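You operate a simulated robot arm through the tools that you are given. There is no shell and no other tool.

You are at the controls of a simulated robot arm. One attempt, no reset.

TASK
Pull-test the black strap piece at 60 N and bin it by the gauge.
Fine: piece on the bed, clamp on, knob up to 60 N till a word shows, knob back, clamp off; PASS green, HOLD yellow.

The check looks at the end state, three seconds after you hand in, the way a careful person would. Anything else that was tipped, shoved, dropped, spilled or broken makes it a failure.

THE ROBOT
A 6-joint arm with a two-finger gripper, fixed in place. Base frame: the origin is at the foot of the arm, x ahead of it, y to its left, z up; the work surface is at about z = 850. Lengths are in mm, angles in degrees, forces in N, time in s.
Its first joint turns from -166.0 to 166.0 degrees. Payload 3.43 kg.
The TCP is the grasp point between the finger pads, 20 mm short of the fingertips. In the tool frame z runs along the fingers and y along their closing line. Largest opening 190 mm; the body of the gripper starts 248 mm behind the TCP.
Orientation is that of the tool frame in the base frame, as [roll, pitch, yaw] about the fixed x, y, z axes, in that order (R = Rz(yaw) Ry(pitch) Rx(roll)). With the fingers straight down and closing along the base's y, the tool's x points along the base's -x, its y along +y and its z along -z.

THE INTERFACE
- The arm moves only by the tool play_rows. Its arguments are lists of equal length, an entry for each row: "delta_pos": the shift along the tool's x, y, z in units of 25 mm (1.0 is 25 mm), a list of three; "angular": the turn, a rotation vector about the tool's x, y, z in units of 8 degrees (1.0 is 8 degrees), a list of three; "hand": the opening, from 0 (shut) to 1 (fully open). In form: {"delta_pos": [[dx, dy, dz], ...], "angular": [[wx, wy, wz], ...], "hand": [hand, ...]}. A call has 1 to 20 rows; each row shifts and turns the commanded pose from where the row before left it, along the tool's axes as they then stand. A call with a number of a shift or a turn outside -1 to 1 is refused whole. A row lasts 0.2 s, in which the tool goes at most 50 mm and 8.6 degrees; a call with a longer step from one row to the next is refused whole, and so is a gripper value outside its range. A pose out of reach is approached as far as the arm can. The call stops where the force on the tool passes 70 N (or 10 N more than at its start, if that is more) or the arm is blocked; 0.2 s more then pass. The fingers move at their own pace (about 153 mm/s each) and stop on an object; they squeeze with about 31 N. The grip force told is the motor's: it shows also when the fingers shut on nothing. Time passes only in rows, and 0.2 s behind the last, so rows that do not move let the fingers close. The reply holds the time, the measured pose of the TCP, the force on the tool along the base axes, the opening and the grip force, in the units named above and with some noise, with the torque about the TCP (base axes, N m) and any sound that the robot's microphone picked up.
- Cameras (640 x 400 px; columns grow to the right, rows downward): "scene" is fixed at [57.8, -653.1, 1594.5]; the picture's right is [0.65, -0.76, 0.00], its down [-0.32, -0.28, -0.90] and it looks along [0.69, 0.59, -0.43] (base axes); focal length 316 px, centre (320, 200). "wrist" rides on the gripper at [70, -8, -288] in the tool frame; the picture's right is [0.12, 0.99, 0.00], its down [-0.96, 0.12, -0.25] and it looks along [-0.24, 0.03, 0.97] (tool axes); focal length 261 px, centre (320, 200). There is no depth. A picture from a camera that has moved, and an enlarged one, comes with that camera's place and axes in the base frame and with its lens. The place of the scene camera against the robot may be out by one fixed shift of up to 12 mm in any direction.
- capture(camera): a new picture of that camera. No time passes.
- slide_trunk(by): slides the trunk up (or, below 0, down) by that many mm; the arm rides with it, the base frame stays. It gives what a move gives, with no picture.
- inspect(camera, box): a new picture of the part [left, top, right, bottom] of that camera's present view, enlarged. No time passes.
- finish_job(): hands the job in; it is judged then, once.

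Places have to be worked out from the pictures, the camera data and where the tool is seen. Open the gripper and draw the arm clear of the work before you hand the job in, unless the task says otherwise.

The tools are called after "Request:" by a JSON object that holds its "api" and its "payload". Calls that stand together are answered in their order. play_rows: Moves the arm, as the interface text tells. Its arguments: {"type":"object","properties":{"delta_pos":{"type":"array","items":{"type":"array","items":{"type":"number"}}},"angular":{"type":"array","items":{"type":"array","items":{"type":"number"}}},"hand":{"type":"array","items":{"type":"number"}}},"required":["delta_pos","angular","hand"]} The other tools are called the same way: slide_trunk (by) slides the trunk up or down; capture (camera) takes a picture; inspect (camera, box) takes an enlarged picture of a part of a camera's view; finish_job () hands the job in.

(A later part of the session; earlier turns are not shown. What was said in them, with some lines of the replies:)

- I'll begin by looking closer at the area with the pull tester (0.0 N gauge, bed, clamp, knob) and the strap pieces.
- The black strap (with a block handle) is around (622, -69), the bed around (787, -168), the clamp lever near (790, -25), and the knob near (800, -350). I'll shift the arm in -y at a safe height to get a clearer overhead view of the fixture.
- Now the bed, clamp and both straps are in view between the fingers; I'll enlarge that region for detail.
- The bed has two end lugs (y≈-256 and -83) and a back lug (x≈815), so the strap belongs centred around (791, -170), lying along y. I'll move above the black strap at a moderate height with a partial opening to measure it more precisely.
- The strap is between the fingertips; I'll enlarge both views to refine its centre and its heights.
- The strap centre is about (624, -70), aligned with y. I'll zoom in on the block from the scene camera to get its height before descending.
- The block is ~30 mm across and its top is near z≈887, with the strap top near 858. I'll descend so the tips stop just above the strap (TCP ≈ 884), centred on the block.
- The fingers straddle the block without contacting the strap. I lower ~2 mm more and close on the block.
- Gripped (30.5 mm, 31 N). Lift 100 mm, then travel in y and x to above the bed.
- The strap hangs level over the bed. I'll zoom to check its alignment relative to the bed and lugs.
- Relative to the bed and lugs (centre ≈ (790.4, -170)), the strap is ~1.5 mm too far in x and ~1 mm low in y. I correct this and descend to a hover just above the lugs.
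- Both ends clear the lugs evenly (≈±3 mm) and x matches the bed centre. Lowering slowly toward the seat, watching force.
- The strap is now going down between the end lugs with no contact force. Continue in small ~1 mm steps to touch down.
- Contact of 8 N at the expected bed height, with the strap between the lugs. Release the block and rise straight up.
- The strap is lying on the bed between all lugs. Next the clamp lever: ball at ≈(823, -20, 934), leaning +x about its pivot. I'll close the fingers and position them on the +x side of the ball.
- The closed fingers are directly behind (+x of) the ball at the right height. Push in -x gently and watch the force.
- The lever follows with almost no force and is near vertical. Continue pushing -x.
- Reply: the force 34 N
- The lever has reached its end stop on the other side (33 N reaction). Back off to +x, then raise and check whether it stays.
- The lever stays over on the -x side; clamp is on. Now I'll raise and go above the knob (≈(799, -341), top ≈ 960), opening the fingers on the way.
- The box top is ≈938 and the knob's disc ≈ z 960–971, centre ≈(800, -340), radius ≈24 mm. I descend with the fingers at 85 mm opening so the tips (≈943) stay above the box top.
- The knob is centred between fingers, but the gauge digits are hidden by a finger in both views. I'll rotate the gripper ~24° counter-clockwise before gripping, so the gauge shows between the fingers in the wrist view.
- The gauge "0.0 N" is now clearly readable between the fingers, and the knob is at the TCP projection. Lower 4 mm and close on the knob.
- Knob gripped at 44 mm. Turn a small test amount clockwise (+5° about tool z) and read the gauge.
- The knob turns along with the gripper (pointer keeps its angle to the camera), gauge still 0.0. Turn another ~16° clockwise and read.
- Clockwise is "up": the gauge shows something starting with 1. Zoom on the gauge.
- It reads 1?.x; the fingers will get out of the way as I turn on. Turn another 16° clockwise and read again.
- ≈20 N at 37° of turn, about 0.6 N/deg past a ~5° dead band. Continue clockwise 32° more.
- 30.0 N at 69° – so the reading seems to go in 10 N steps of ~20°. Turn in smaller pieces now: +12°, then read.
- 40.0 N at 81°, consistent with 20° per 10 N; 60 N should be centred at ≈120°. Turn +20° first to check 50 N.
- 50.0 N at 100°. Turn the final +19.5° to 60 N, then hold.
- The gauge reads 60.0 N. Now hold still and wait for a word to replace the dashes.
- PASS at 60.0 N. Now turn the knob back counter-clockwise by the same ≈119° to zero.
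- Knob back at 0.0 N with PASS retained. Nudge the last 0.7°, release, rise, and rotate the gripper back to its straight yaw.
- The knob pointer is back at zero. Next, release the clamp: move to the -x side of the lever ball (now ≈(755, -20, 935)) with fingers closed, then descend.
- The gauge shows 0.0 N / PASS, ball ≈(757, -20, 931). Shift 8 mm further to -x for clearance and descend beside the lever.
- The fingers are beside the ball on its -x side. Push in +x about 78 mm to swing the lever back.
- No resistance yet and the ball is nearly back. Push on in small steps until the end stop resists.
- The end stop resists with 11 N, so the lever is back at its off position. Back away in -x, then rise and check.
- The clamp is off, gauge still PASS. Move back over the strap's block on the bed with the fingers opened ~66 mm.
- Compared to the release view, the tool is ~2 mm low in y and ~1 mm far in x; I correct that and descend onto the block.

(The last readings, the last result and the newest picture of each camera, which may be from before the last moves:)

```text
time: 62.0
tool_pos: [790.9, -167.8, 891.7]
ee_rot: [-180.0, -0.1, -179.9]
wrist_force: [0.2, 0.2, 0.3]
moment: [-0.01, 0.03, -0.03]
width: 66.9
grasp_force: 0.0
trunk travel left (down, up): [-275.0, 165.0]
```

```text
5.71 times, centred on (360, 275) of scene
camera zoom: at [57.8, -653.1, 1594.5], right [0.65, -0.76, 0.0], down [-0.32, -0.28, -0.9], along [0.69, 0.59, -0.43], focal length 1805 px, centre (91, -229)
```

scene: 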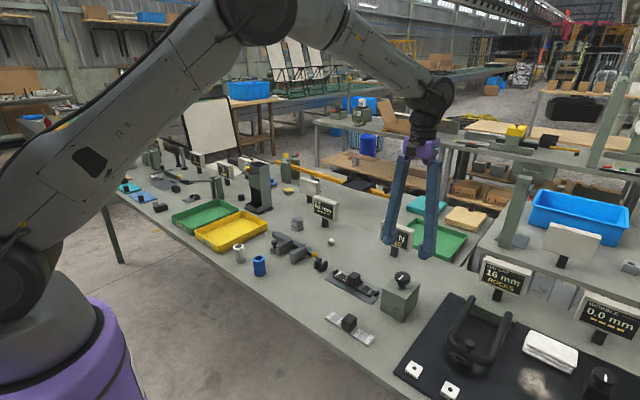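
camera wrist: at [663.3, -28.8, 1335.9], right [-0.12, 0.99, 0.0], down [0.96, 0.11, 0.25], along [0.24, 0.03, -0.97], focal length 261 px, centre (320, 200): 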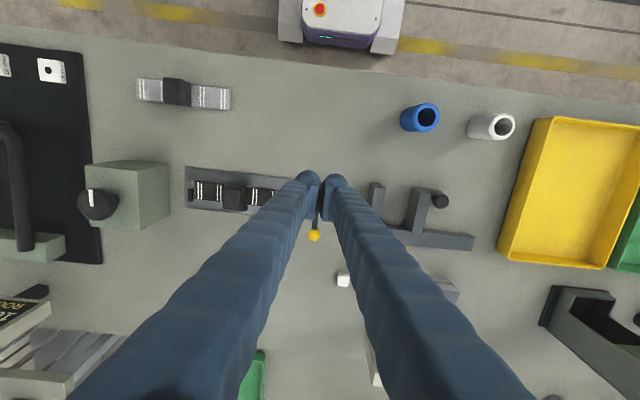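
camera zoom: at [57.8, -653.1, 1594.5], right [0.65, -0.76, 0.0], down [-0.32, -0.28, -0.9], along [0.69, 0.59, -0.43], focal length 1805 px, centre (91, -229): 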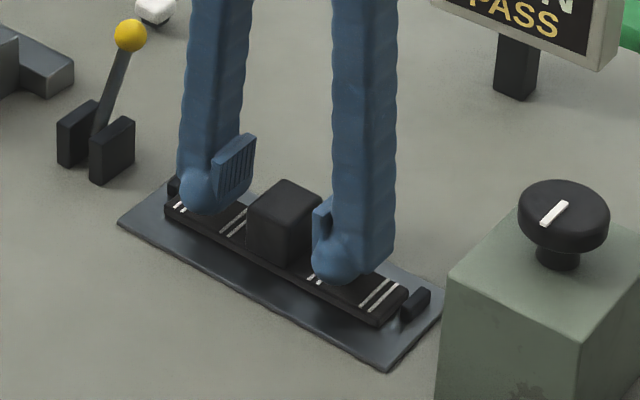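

Fingers straddle the block, about 1 mm off-centre in +y. Correct, lower 2 mm, and close.

Request:
{"api": "play_rows", "payload": {"delta_pos": [[0, -0.04, 0.08], [0, 0, 0], [0, 0, 0], [0, 0, 0], [0, 0, 0]], "angular": [[0, 0, 0], [0, 0, 0], [0, 0, 0], [0, 0, 0], [0, 0, 0]], "hand": [0.35, 0.1, 0.1, 0.1, 0.1]}}

Request:
{"api": "inspect", "payload": {"camera": "scene", "box": [320, 240, 400, 310]}}

```text
time: 63.2
tool_pos: [790.9, -170.0, 887.9]
ee_rot: [-180.0, -0.1, 179.9]
wrist_force: [-0.2, 0.1, -0.3]
moment: [-0.01, 0.0, -0.02]
width: 30.3
grasp_force: 30.7
trunk travel left (down, up): [-275.0, 165.0]
```

```text
5.71 times, centred on (360, 275) of scene
camera zoom: at [57.8, -653.1, 1594.5], right [0.65, -0.76, 0.0], down [-0.32, -0.28, -0.9], along [0.69, 0.59, -0.43], focal length 1805 px, centre (91, -229)
```

zoom: 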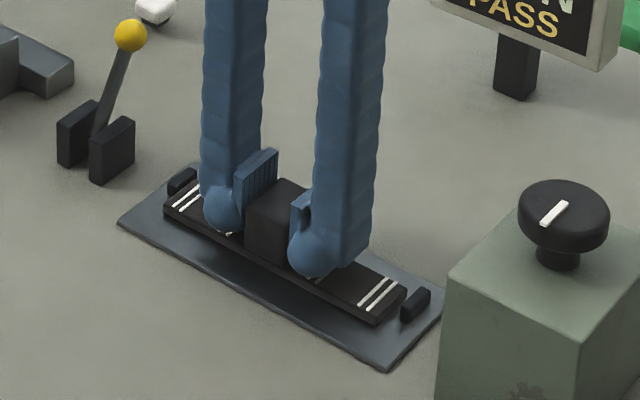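

Gripped again at 30.3 mm. Before moving, I'll lift the strap and check both green trays – the one beside the yellow HOLD tray and the one behind the gauge.

Request:
{"api": "play_rows", "payload": {"delta_pos": [[0, 0, -0.4], [0, 0, -0.8], [0, 0, -1], [0, 0, -1], [0, 0, -1], [0, 0, -1], [0, 0, -1], [0, 0, 0]], "angular": [[0, 0, 0], [0, 0, 0], [0, 0, 0], [0, 0, 0], [0, 0, 0], [0, 0, 0], [0, 0, 0], [0, 0, 0]], "hand": [0.1, 0.1, 0.1, 0.1, 0.1, 0.1, 0.1, 0.1]}}

Request:
{"api": "inspect", "payload": {"camera": "scene", "box": [160, 170, 290, 260]}}

Request:
{"api": "inspect", "payload": {"camera": "scene", "box": [380, 180, 500, 270]}}

Request:
{"api": "capture", "payload": {"camera": "wrist"}}

```text
time: 65.0
tool_pos: [791.2, -169.6, 1042.3]
ee_rot: [-179.9, -0.2, -180.0]
wrist_force: [0.4, -1.0, -0.9]
moment: [0.0, 0.01, 0.02]
width: 30.8
grasp_force: 31.0
trunk travel left (down, up): [-275.0, 165.0]
```

```text
4.44 times, centred on (225, 215) of scene
camera zoom: at [57.8, -653.1, 1594.5], right [0.65, -0.76, 0.0], down [-0.32, -0.28, -0.9], along [0.69, 0.59, -0.43], focal length 1404 px, centre (742, 133)
```

zoom: 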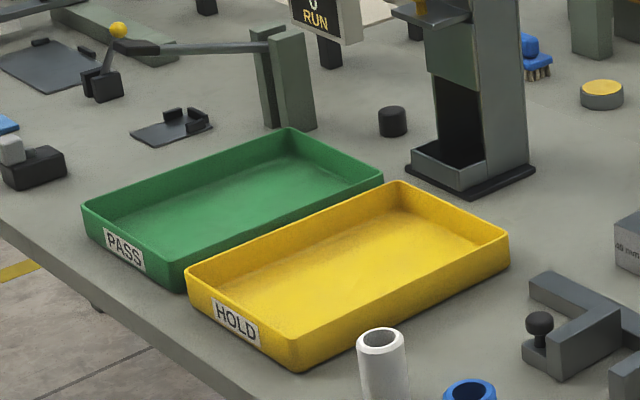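

```text
4.44 times, centred on (440, 225) of scene
camera zoom: at [57.8, -653.1, 1594.5], right [0.65, -0.76, 0.0], down [-0.32, -0.28, -0.9], along [0.69, 0.59, -0.43], focal length 1404 px, centre (-213, 89)
```

zoom: 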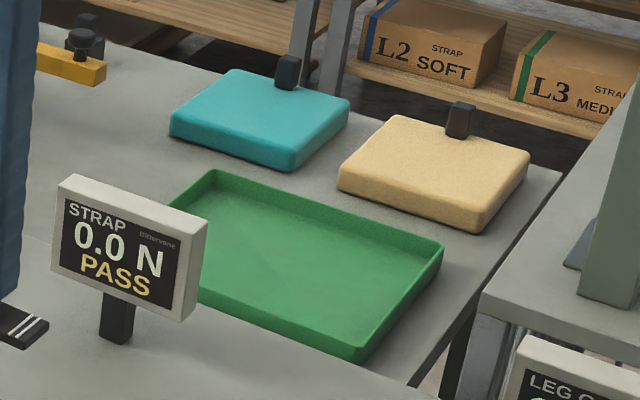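

```text
taken
camera wrist: at [721.2, -177.5, 1329.8], right [-0.12, 0.99, 0.0], down [0.96, 0.12, 0.25], along [0.24, 0.03, -0.97], focal length 261 px, centre (320, 200)
```

wrist: 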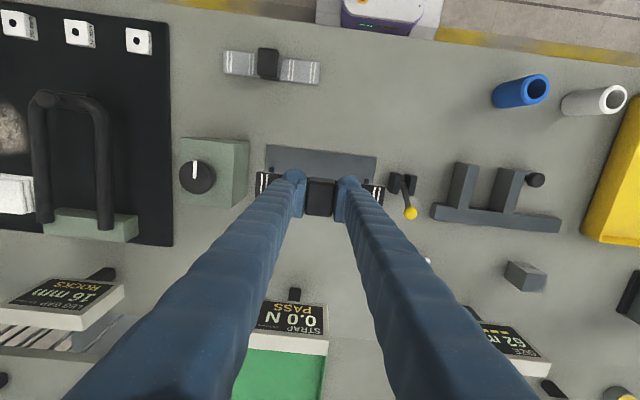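

The green tray labelled PASS sits next to the yellow HOLD tray; its centre is ≈(717, 640). I'll raise a little and carry the strap in +y toward it (first leg).

Request:
{"api": "play_rows", "payload": {"delta_pos": [[0, 0, -0.8], [0.057, 0.5, 0], [0.114, 1, 0], [0.114, 1, 0], [0.114, 1, 0], [0.114, 1, 0], [0.114, 1, 0], [0.114, 1, 0], [0.114, 1, 0], [0.114, 1, 0], [0.114, 1, 0], [0.114, 1, 0], [0.114, 1, 0], [0.114, 1, 0], [0.114, 1, 0], [0.114, 1, 0], [0.114, 1, 0], [0.114, 1, 0], [0.114, 1, 0], [0.057, 0.5, 0]], "angular": [[0, 0, 0], [0, 0, 0], [0, 0, 0], [0, 0, 0], [0, 0, 0], [0, 0, 0], [0, 0, 0], [0, 0, 0], [0, 0, 0], [0, 0, 0], [0, 0, 0], [0, 0, 0], [0, 0, 0], [0, 0, 0], [0, 0, 0], [0, 0, 0], [0, 0, 0], [0, 0, 0], [0, 0, 0], [0, 0, 0]], "hand": [0.1, 0.1, 0.1, 0.1, 0.1, 0.1, 0.1, 0.1, 0.1, 0.1, 0.1, 0.1, 0.1, 0.1, 0.1, 0.1, 0.1, 0.1, 0.1, 0.1]}}

Request:
{"api": "capture", "payload": {"camera": "wrist"}}

Request:
{"api": "capture", "payload": {"camera": "scene"}}

```text
time: 69.2
tool_pos: [738.0, 281.7, 1064.7]
ee_rot: [-180.0, 0.0, 179.9]
wrist_force: [0.3, 0.4, 0.0]
moment: [-0.05, 0.01, -0.02]
width: 30.5
grasp_force: 31.3
trunk travel left (down, up): [-275.0, 165.0]
```

```text
taken
camera wrist: at [668.4, 274.1, 1350.8], right [-0.12, 0.99, 0.0], down [0.96, 0.12, 0.25], along [0.24, 0.03, -0.97], focal length 261 px, centre (320, 200)
```

wrist: 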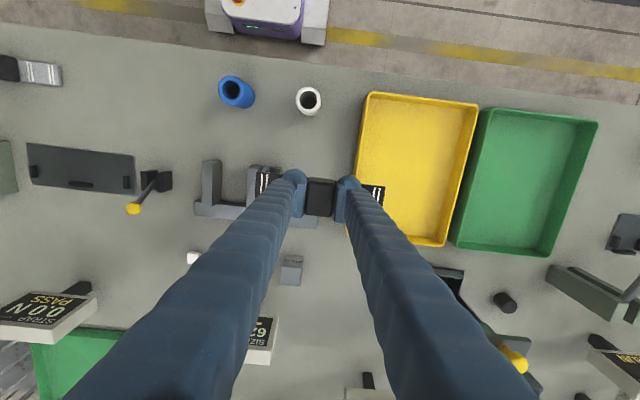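

```text
taken
```

scene: 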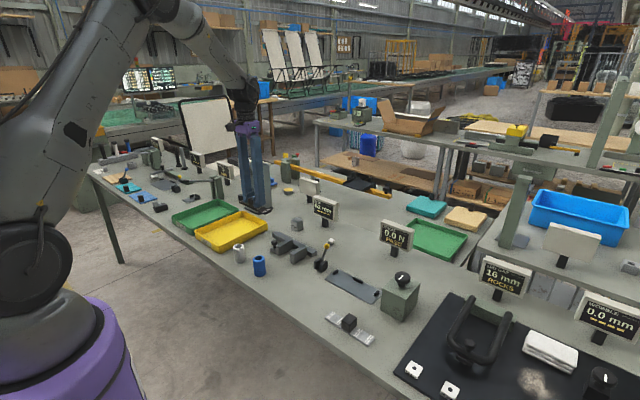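

The tray rim spans x≈591–845, y≈546–744. I continue to a point above its near half, (695, 618).

Request:
{"api": "play_rows", "payload": {"delta_pos": [[0.123, 0.96, 0], [0.123, 0.96, 0], [0.123, 0.96, 0], [0.123, 0.96, 0], [0.123, 0.96, 0], [0.123, 0.96, 0], [0.123, 0.96, 0], [0.123, 0.96, 0], [0.123, 0.96, 0], [0.123, 0.96, 0], [0.123, 0.96, 0], [0.123, 0.96, 0], [0.123, 0.96, 0], [0.123, 0.96, 0], [0, 0, 0]], "angular": [[0, 0, 0], [0, 0, 0], [0, 0, 0], [0, 0, 0], [0, 0, 0], [0, 0, 0], [0, 0, 0], [0, 0, 0], [0, 0, 0], [0, 0, 0], [0, 0, 0], [0, 0, 0], [0, 0, 0], [0, 0, 0], [0, 0, 0]], "hand": [0.1, 0.1, 0.1, 0.1, 0.1, 0.1, 0.1, 0.1, 0.1, 0.1, 0.1, 0.1, 0.1, 0.1, 0.1]}}

Request:
{"api": "capture", "payload": {"camera": "wrist"}}

Request:
{"api": "capture", "payload": {"camera": "scene"}}

```text
time: 72.4
tool_pos: [693.9, 619.1, 1062.3]
ee_rot: [-180.0, -0.1, -179.9]
wrist_force: [0.8, 0.5, -1.1]
moment: [-0.03, 0.0, -0.01]
width: 30.3
grasp_force: 31.0
trunk travel left (down, up): [-275.0, 165.0]
```

```text
taken
camera wrist: at [624.4, 609.7, 1350.2], right [-0.12, 0.99, 0.0], down [0.96, 0.12, 0.25], along [0.24, 0.03, -0.97], focal length 261 px, centre (320, 200)
```

wrist: 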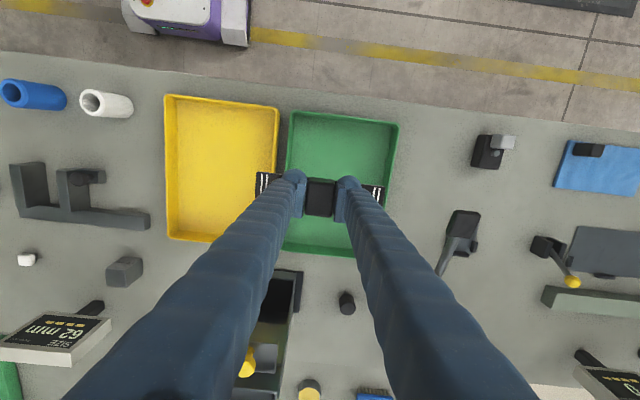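

```text
taken
```

scene: 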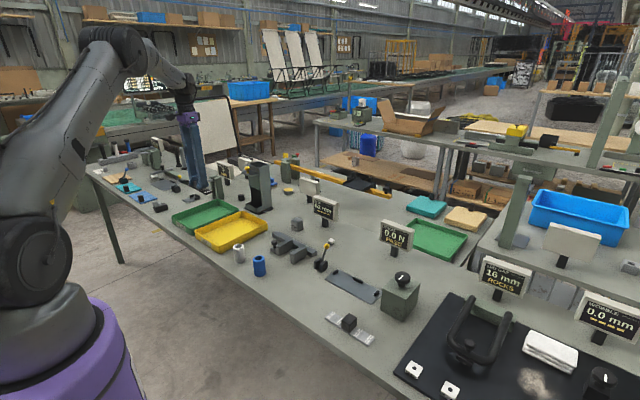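

The strap is above the PASS tray (still along y). Rotate the tool 90° counter-clockwise so the strap lies along the tray's long side.

Request:
{"api": "play_rows", "payload": {"delta_pos": [[0, 0, 0], [0, 0, 0], [0, 0, 0], [0, 0, 0], [0, 0, 0], [0, 0, 0], [0, 0, 0], [0, 0, 0], [0, 0, 0], [0, 0, 0], [0, 0, 0], [0, 0, 0], [0, 0, 0], [0, 0, 0]], "angular": [[0, 0, -0.5], [0, 0, -0.9], [0, 0, -0.9], [0, 0, -0.9], [0, 0, -0.9], [0, 0, -0.9], [0, 0, -0.9], [0, 0, -0.9], [0, 0, -0.9], [0, 0, -0.9], [0, 0, -0.9], [0, 0, -0.9], [0, 0, -0.85], [0, 0, 0]], "hand": [0.1, 0.1, 0.1, 0.1, 0.1, 0.1, 0.1, 0.1, 0.1, 0.1, 0.1, 0.1, 0.1, 0.1]}}

Request:
{"api": "capture", "payload": {"camera": "wrist"}}

Request:
{"api": "inspect", "payload": {"camera": "scene", "box": [150, 130, 290, 260]}}

```text
time: 75.4
tool_pos: [693.7, 618.3, 1061.7]
ee_rot: [179.9, -0.1, -89.9]
wrist_force: [0.7, -0.2, -0.5]
moment: [0.01, -0.01, 0.01]
width: 30.6
grasp_force: 31.1
trunk travel left (down, up): [-275.0, 165.0]
```

```text
taken
camera wrist: at [703.5, 547.3, 1350.4], right [-0.99, -0.12, 0.0], down [-0.12, 0.96, 0.25], along [-0.03, 0.25, -0.97], focal length 261 px, centre (320, 200)
```

wrist: 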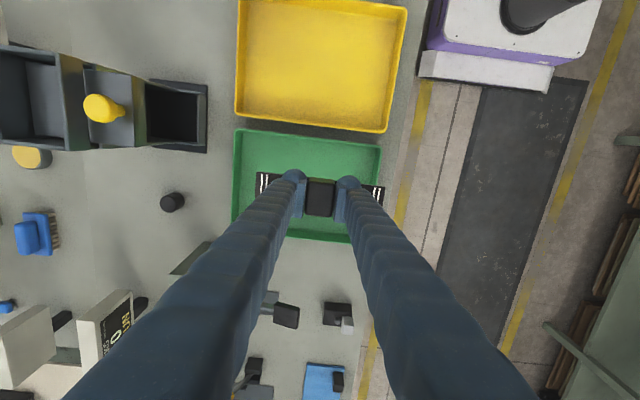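

```text
3.08 times, centred on (220, 195) of scene
camera zoom: at [57.8, -653.1, 1594.5], right [0.65, -0.76, 0.0], down [-0.32, -0.28, -0.9], along [0.69, 0.59, -0.43], focal length 972 px, centre (628, 215)
```

zoom: 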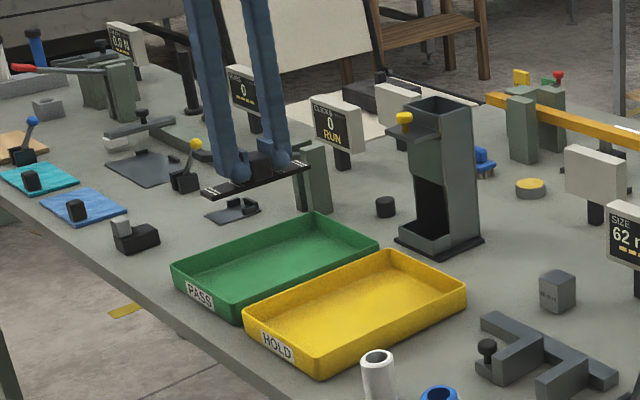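

The strap is parallel to the tray's long side. I shift ~10 mm in +x and 6 mm in +y for better margins and descend to just above the tray floor.

Request:
{"api": "play_rows", "payload": {"delta_pos": [[-0.24, -0.4, 0], [0, 0, 1], [0, 0, 1], [0, 0, 1], [0, 0, 0.8], [0, 0, 0.2], [0, 0, 0]], "angular": [[0, 0, 0], [0, 0, 0], [0, 0, 0], [0, 0, 0], [0, 0, 0], [0, 0, 0], [0, 0, 0]], "hand": [0.1, 0.1, 0.1, 0.1, 0.1, 0.1, 0.1]}}

Request:
{"api": "inspect", "payload": {"camera": "scene", "box": [150, 150, 270, 250]}}

Request:
{"api": "capture", "payload": {"camera": "wrist"}}

```text
time: 77.0
tool_pos: [704.4, 623.1, 963.2]
ee_rot: [-179.9, 0.0, -90.0]
wrist_force: [0.1, -0.1, -0.9]
moment: [0.01, 0.0, 0.02]
width: 30.6
grasp_force: 31.1
trunk travel left (down, up): [-275.0, 165.0]
```

```text
4.00 times, centred on (210, 200) of scene
camera zoom: at [57.8, -653.1, 1594.5], right [0.65, -0.76, 0.0], down [-0.32, -0.28, -0.9], along [0.69, 0.59, -0.43], focal length 1264 px, centre (760, 200)
```

zoom: 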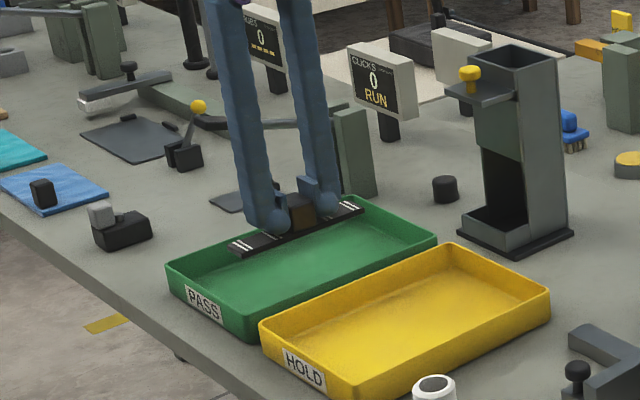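

```text
taken
camera wrist: at [713.6, 553.0, 1250.0], right [-0.99, -0.12, 0.0], down [-0.12, 0.96, 0.25], along [-0.03, 0.25, -0.97], focal length 261 px, centre (320, 200)
```

wrist: 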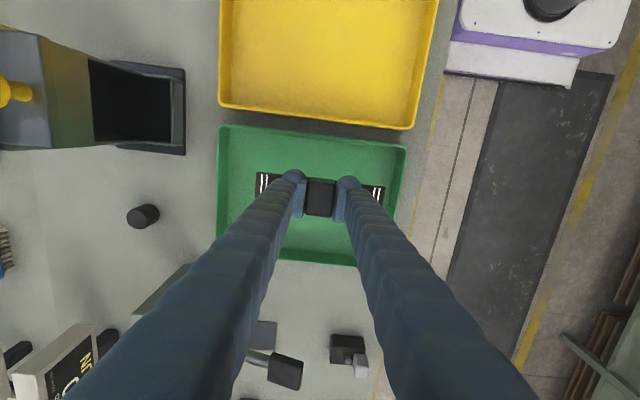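

The strap is well inside the tray outline. Descend further to just above the floor.

Request:
{"api": "play_rows", "payload": {"delta_pos": [[0, 0, 0.8], [0, 0, 0.8], [0, 0, 0.6], [0, 0, 0.3], [0, 0, 0.2], [0, 0, 0]], "angular": [[0, 0, 0], [0, 0, 0], [0, 0, 0], [0, 0, 0], [0, 0, 0], [0, 0, 0]], "hand": [0.1, 0.1, 0.1, 0.1, 0.1, 0.1]}}

Request:
{"api": "inspect", "payload": {"camera": "scene", "box": [150, 150, 270, 250]}}

Request:
{"api": "capture", "payload": {"camera": "wrist"}}

```text
time: 78.4
tool_pos: [704.2, 623.6, 895.3]
ee_rot: [180.0, -0.1, -89.9]
wrist_force: [0.1, 0.2, -0.2]
moment: [0.01, -0.04, 0.0]
width: 30.4
grasp_force: 31.2
trunk travel left (down, up): [-275.0, 165.0]
```

```text
4.00 times, centred on (210, 200) of scene
camera zoom: at [57.8, -653.1, 1594.5], right [0.65, -0.76, 0.0], down [-0.32, -0.28, -0.9], along [0.69, 0.59, -0.43], focal length 1264 px, centre (760, 200)
```

zoom: 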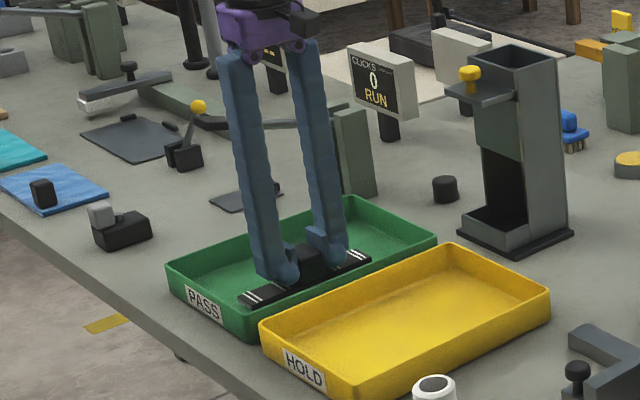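

```text
taken
camera wrist: at [713.7, 553.3, 1182.9], right [-0.99, -0.12, 0.0], down [-0.12, 0.96, 0.25], along [-0.03, 0.25, -0.97], focal length 261 px, centre (320, 200)
```

wrist: 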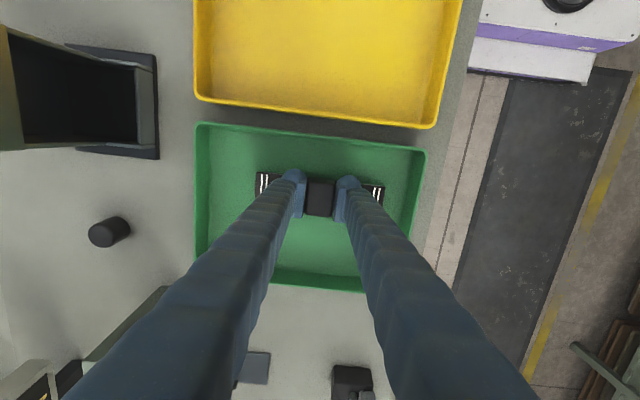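

The strap is inside the tray, clear of all walls. Lower in ~1.5 mm steps until it touches the floor.

Request:
{"api": "play_rows", "payload": {"delta_pos": [[0, 0, 0.08], [0, 0, 0.06], [0, 0, 0.06], [0, 0, 0.04], [0, 0, 0]], "angular": [[0, 0, 0], [0, 0, 0], [0, 0, 0], [0, 0, 0], [0, 0, 0]], "hand": [0.1, 0.1, 0.1, 0.1, 0.1]}}

```text
time: 79.6
tool_pos: [704.2, 622.6, 887.9]
ee_rot: [179.9, 0.0, -90.0]
wrist_force: [0.6, -0.6, -0.7]
moment: [-0.02, 0.0, 0.0]
width: 30.6
grasp_force: 30.9
trunk travel left (down, up): [-275.0, 165.0]
```

No contact yet at TCP 888; continue gently.

Request:
{"api": "play_rows", "payload": {"delta_pos": [[0, 0, 0.04], [0, 0, 0.04], [0, 0, 0.04], [0, 0, 0]], "angular": [[0, 0, 0], [0, 0, 0], [0, 0, 0], [0, 0, 0]], "hand": [0.1, 0.1, 0.1, 0.1]}}

```text
time: 80.6
tool_pos: [703.2, 622.5, 888.5]
ee_rot: [-179.8, 0.1, -90.1]
wrist_force: [1.1, -2.6, 16.2]
moment: [-0.14, -0.01, 0.01]
width: 30.6
grasp_force: 30.9
trunk travel left (down, up): [-275.0, 165.0]
```

Contact of 16 N: the strap rests on the tray floor. Release and rise straight up.

Request:
{"api": "play_rows", "payload": {"delta_pos": [[0, 0, -0.04], [0, 0, 0], [0, 0, 0], [0, 0, 0], [0, 0, -0.4], [0, 0, -1], [0, 0, -1], [0, 0, -1], [0, 0, -1], [0, 0, -1], [0, 0, -1], [0, 0, -1], [0, 0, 0]], "angular": [[0, 0, 0], [0, 0, 0], [0, 0, 0], [0, 0, 0], [0, 0, 0], [0, 0, 0], [0, 0, 0], [0, 0, 0], [0, 0, 0], [0, 0, 0], [0, 0, 0], [0, 0, 0], [0, 0, 0]], "hand": [0.1, 0.3, 0.3, 0.3, 0.3, 0.3, 0.3, 0.3, 0.3, 0.3, 0.3, 0.3, 0.3]}}

Request:
{"api": "inspect", "payload": {"camera": "scene", "box": [150, 150, 270, 250]}}

Request:
{"api": "capture", "payload": {"camera": "wrist"}}

Request:
{"api": "inspect", "payload": {"camera": "scene", "box": [290, 210, 430, 330]}}

```text
time: 83.4
tool_pos: [702.7, 624.0, 1072.3]
ee_rot: [179.9, 0.0, -89.9]
wrist_force: [0.1, 0.3, 0.2]
moment: [0.0, 0.01, -0.03]
width: 57.1
grasp_force: 0.1
trunk travel left (down, up): [-275.0, 165.0]
```

```text
4.00 times, centred on (210, 200) of scene
camera zoom: at [57.8, -653.1, 1594.5], right [0.65, -0.76, 0.0], down [-0.32, -0.28, -0.9], along [0.69, 0.59, -0.43], focal length 1264 px, centre (760, 200)
```

zoom: 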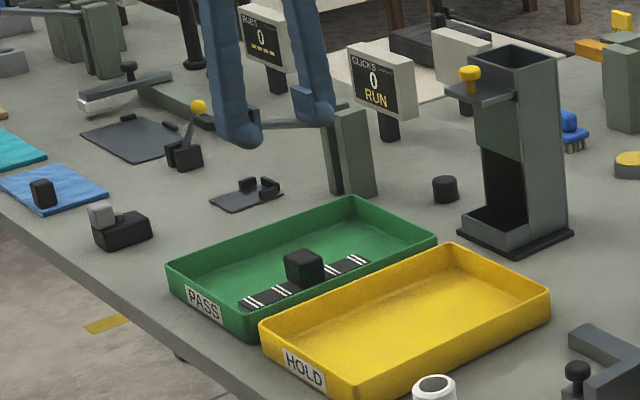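

```text
taken
camera wrist: at [712.8, 553.6, 1359.0], right [-0.99, -0.12, 0.0], down [-0.12, 0.96, 0.25], along [-0.03, 0.25, -0.97], focal length 261 px, centre (320, 200)
```

wrist: 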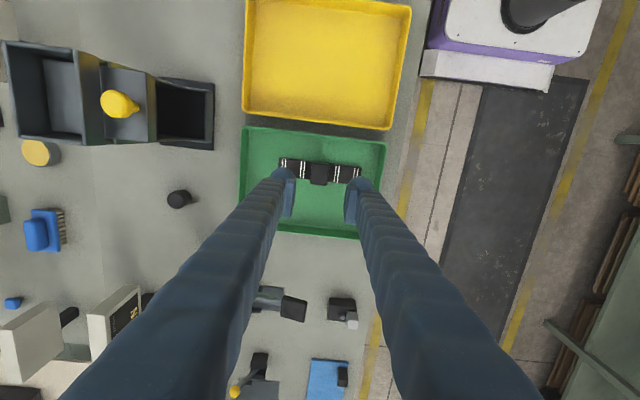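

```text
3.33 times, centred on (360, 270) of scene
camera zoom: at [57.8, -653.1, 1594.5], right [0.65, -0.76, 0.0], down [-0.32, -0.28, -0.9], along [0.69, 0.59, -0.43], focal length 1053 px, centre (187, -33)
```

zoom: 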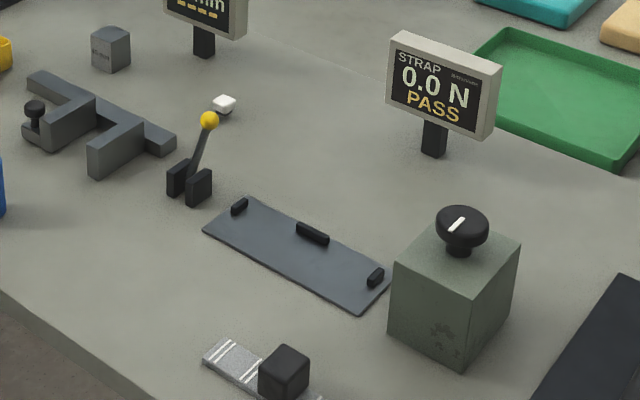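

The strap lies flat in the PASS tray, the knob is at zero, the clamp off, bed empty and nothing else disturbed. Draw the arm up and clear with the gripper open.

Request:
{"api": "play_rows", "payload": {"delta_pos": [[0, 0, -1], [0, 0, -1], [0, 0, -1], [0, 0, -1], [0, 0, -1], [0, 0, -1], [0.5, 0, -0.5], [1, 0, 0], [1, 0, 0], [1, 0, 0], [1, 0, 0], [0.5, 0, 0], [0, 0, 0]], "angular": [[0, 0, 0], [0, 0, 0], [0, 0, 0], [0, 0, 0], [0, 0, 0], [0, 0, 0], [0, 0, 0], [0, 0, 0], [0, 0, 0], [0, 0, 0], [0, 0, 0], [0, 0, 0], [0, 0, 0]], "hand": [0.3, 0.3, 0.3, 0.5, 0.7, 0.8, 0.8, 0.8, 0.8, 0.8, 0.8, 0.8, 0.8]}}

Request:
{"api": "capture", "payload": {"camera": "scene"}}

Request:
{"api": "capture", "payload": {"camera": "wrist"}}

```text
time: 86.2
tool_pos: [704.8, 498.6, 1234.5]
ee_rot: [-180.0, 0.0, -90.0]
wrist_force: [-0.2, 0.1, -0.2]
moment: [-0.04, 0.03, 0.0]
width: 152.2
grasp_force: 0.1
trunk travel left (down, up): [-275.0, 165.0]
```

```text
taken
```

scene: 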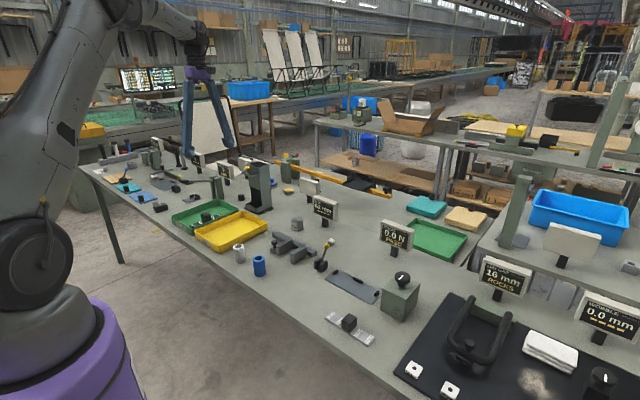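

```text
taken
camera wrist: at [713.8, 428.4, 1522.4], right [-0.99, -0.12, 0.0], down [-0.12, 0.96, 0.25], along [-0.03, 0.25, -0.97], focal length 261 px, centre (320, 200)
```

wrist: 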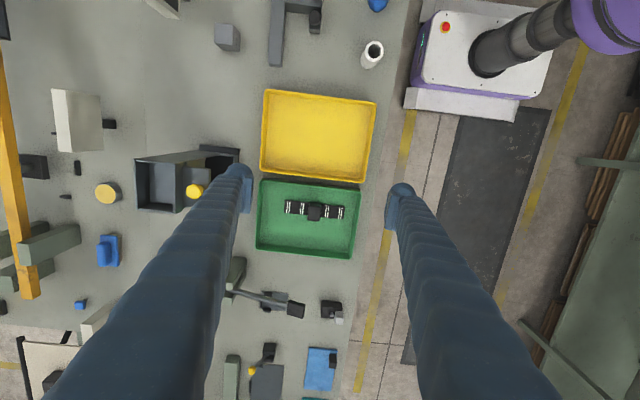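

The arm is clear with the gripper open, and the black strap rests in the green PASS tray matching the gauge's PASS. Handing in.

Request:
{"api": "finish_job", "payload": {}}

```text
The job is handed in.
```

The black strap passed its pull test and is in the green PASS tray. The gauge read 60.0 N and showed PASS while the load was held.

- **Test:** The strap sat on the bed between its lugs with the clamp on. I turned the knob up to 60.0 N and held it until the word appeared.
- **Afterwards:** I turned the knob back to 0.0 N and returned the clamp lever to off. The bed is empty.
- **Tray choice:** There are two green trays. I used the one labelled PASS, next to the yellow HOLD tray, not the one behind the strap gauge, which shows no label in the views I had.
- **Surroundings:** The last pictures show nothing else tipped or moved. The arm is clear with the gripper open.

The job is handed in; I have not seen the result of the check.
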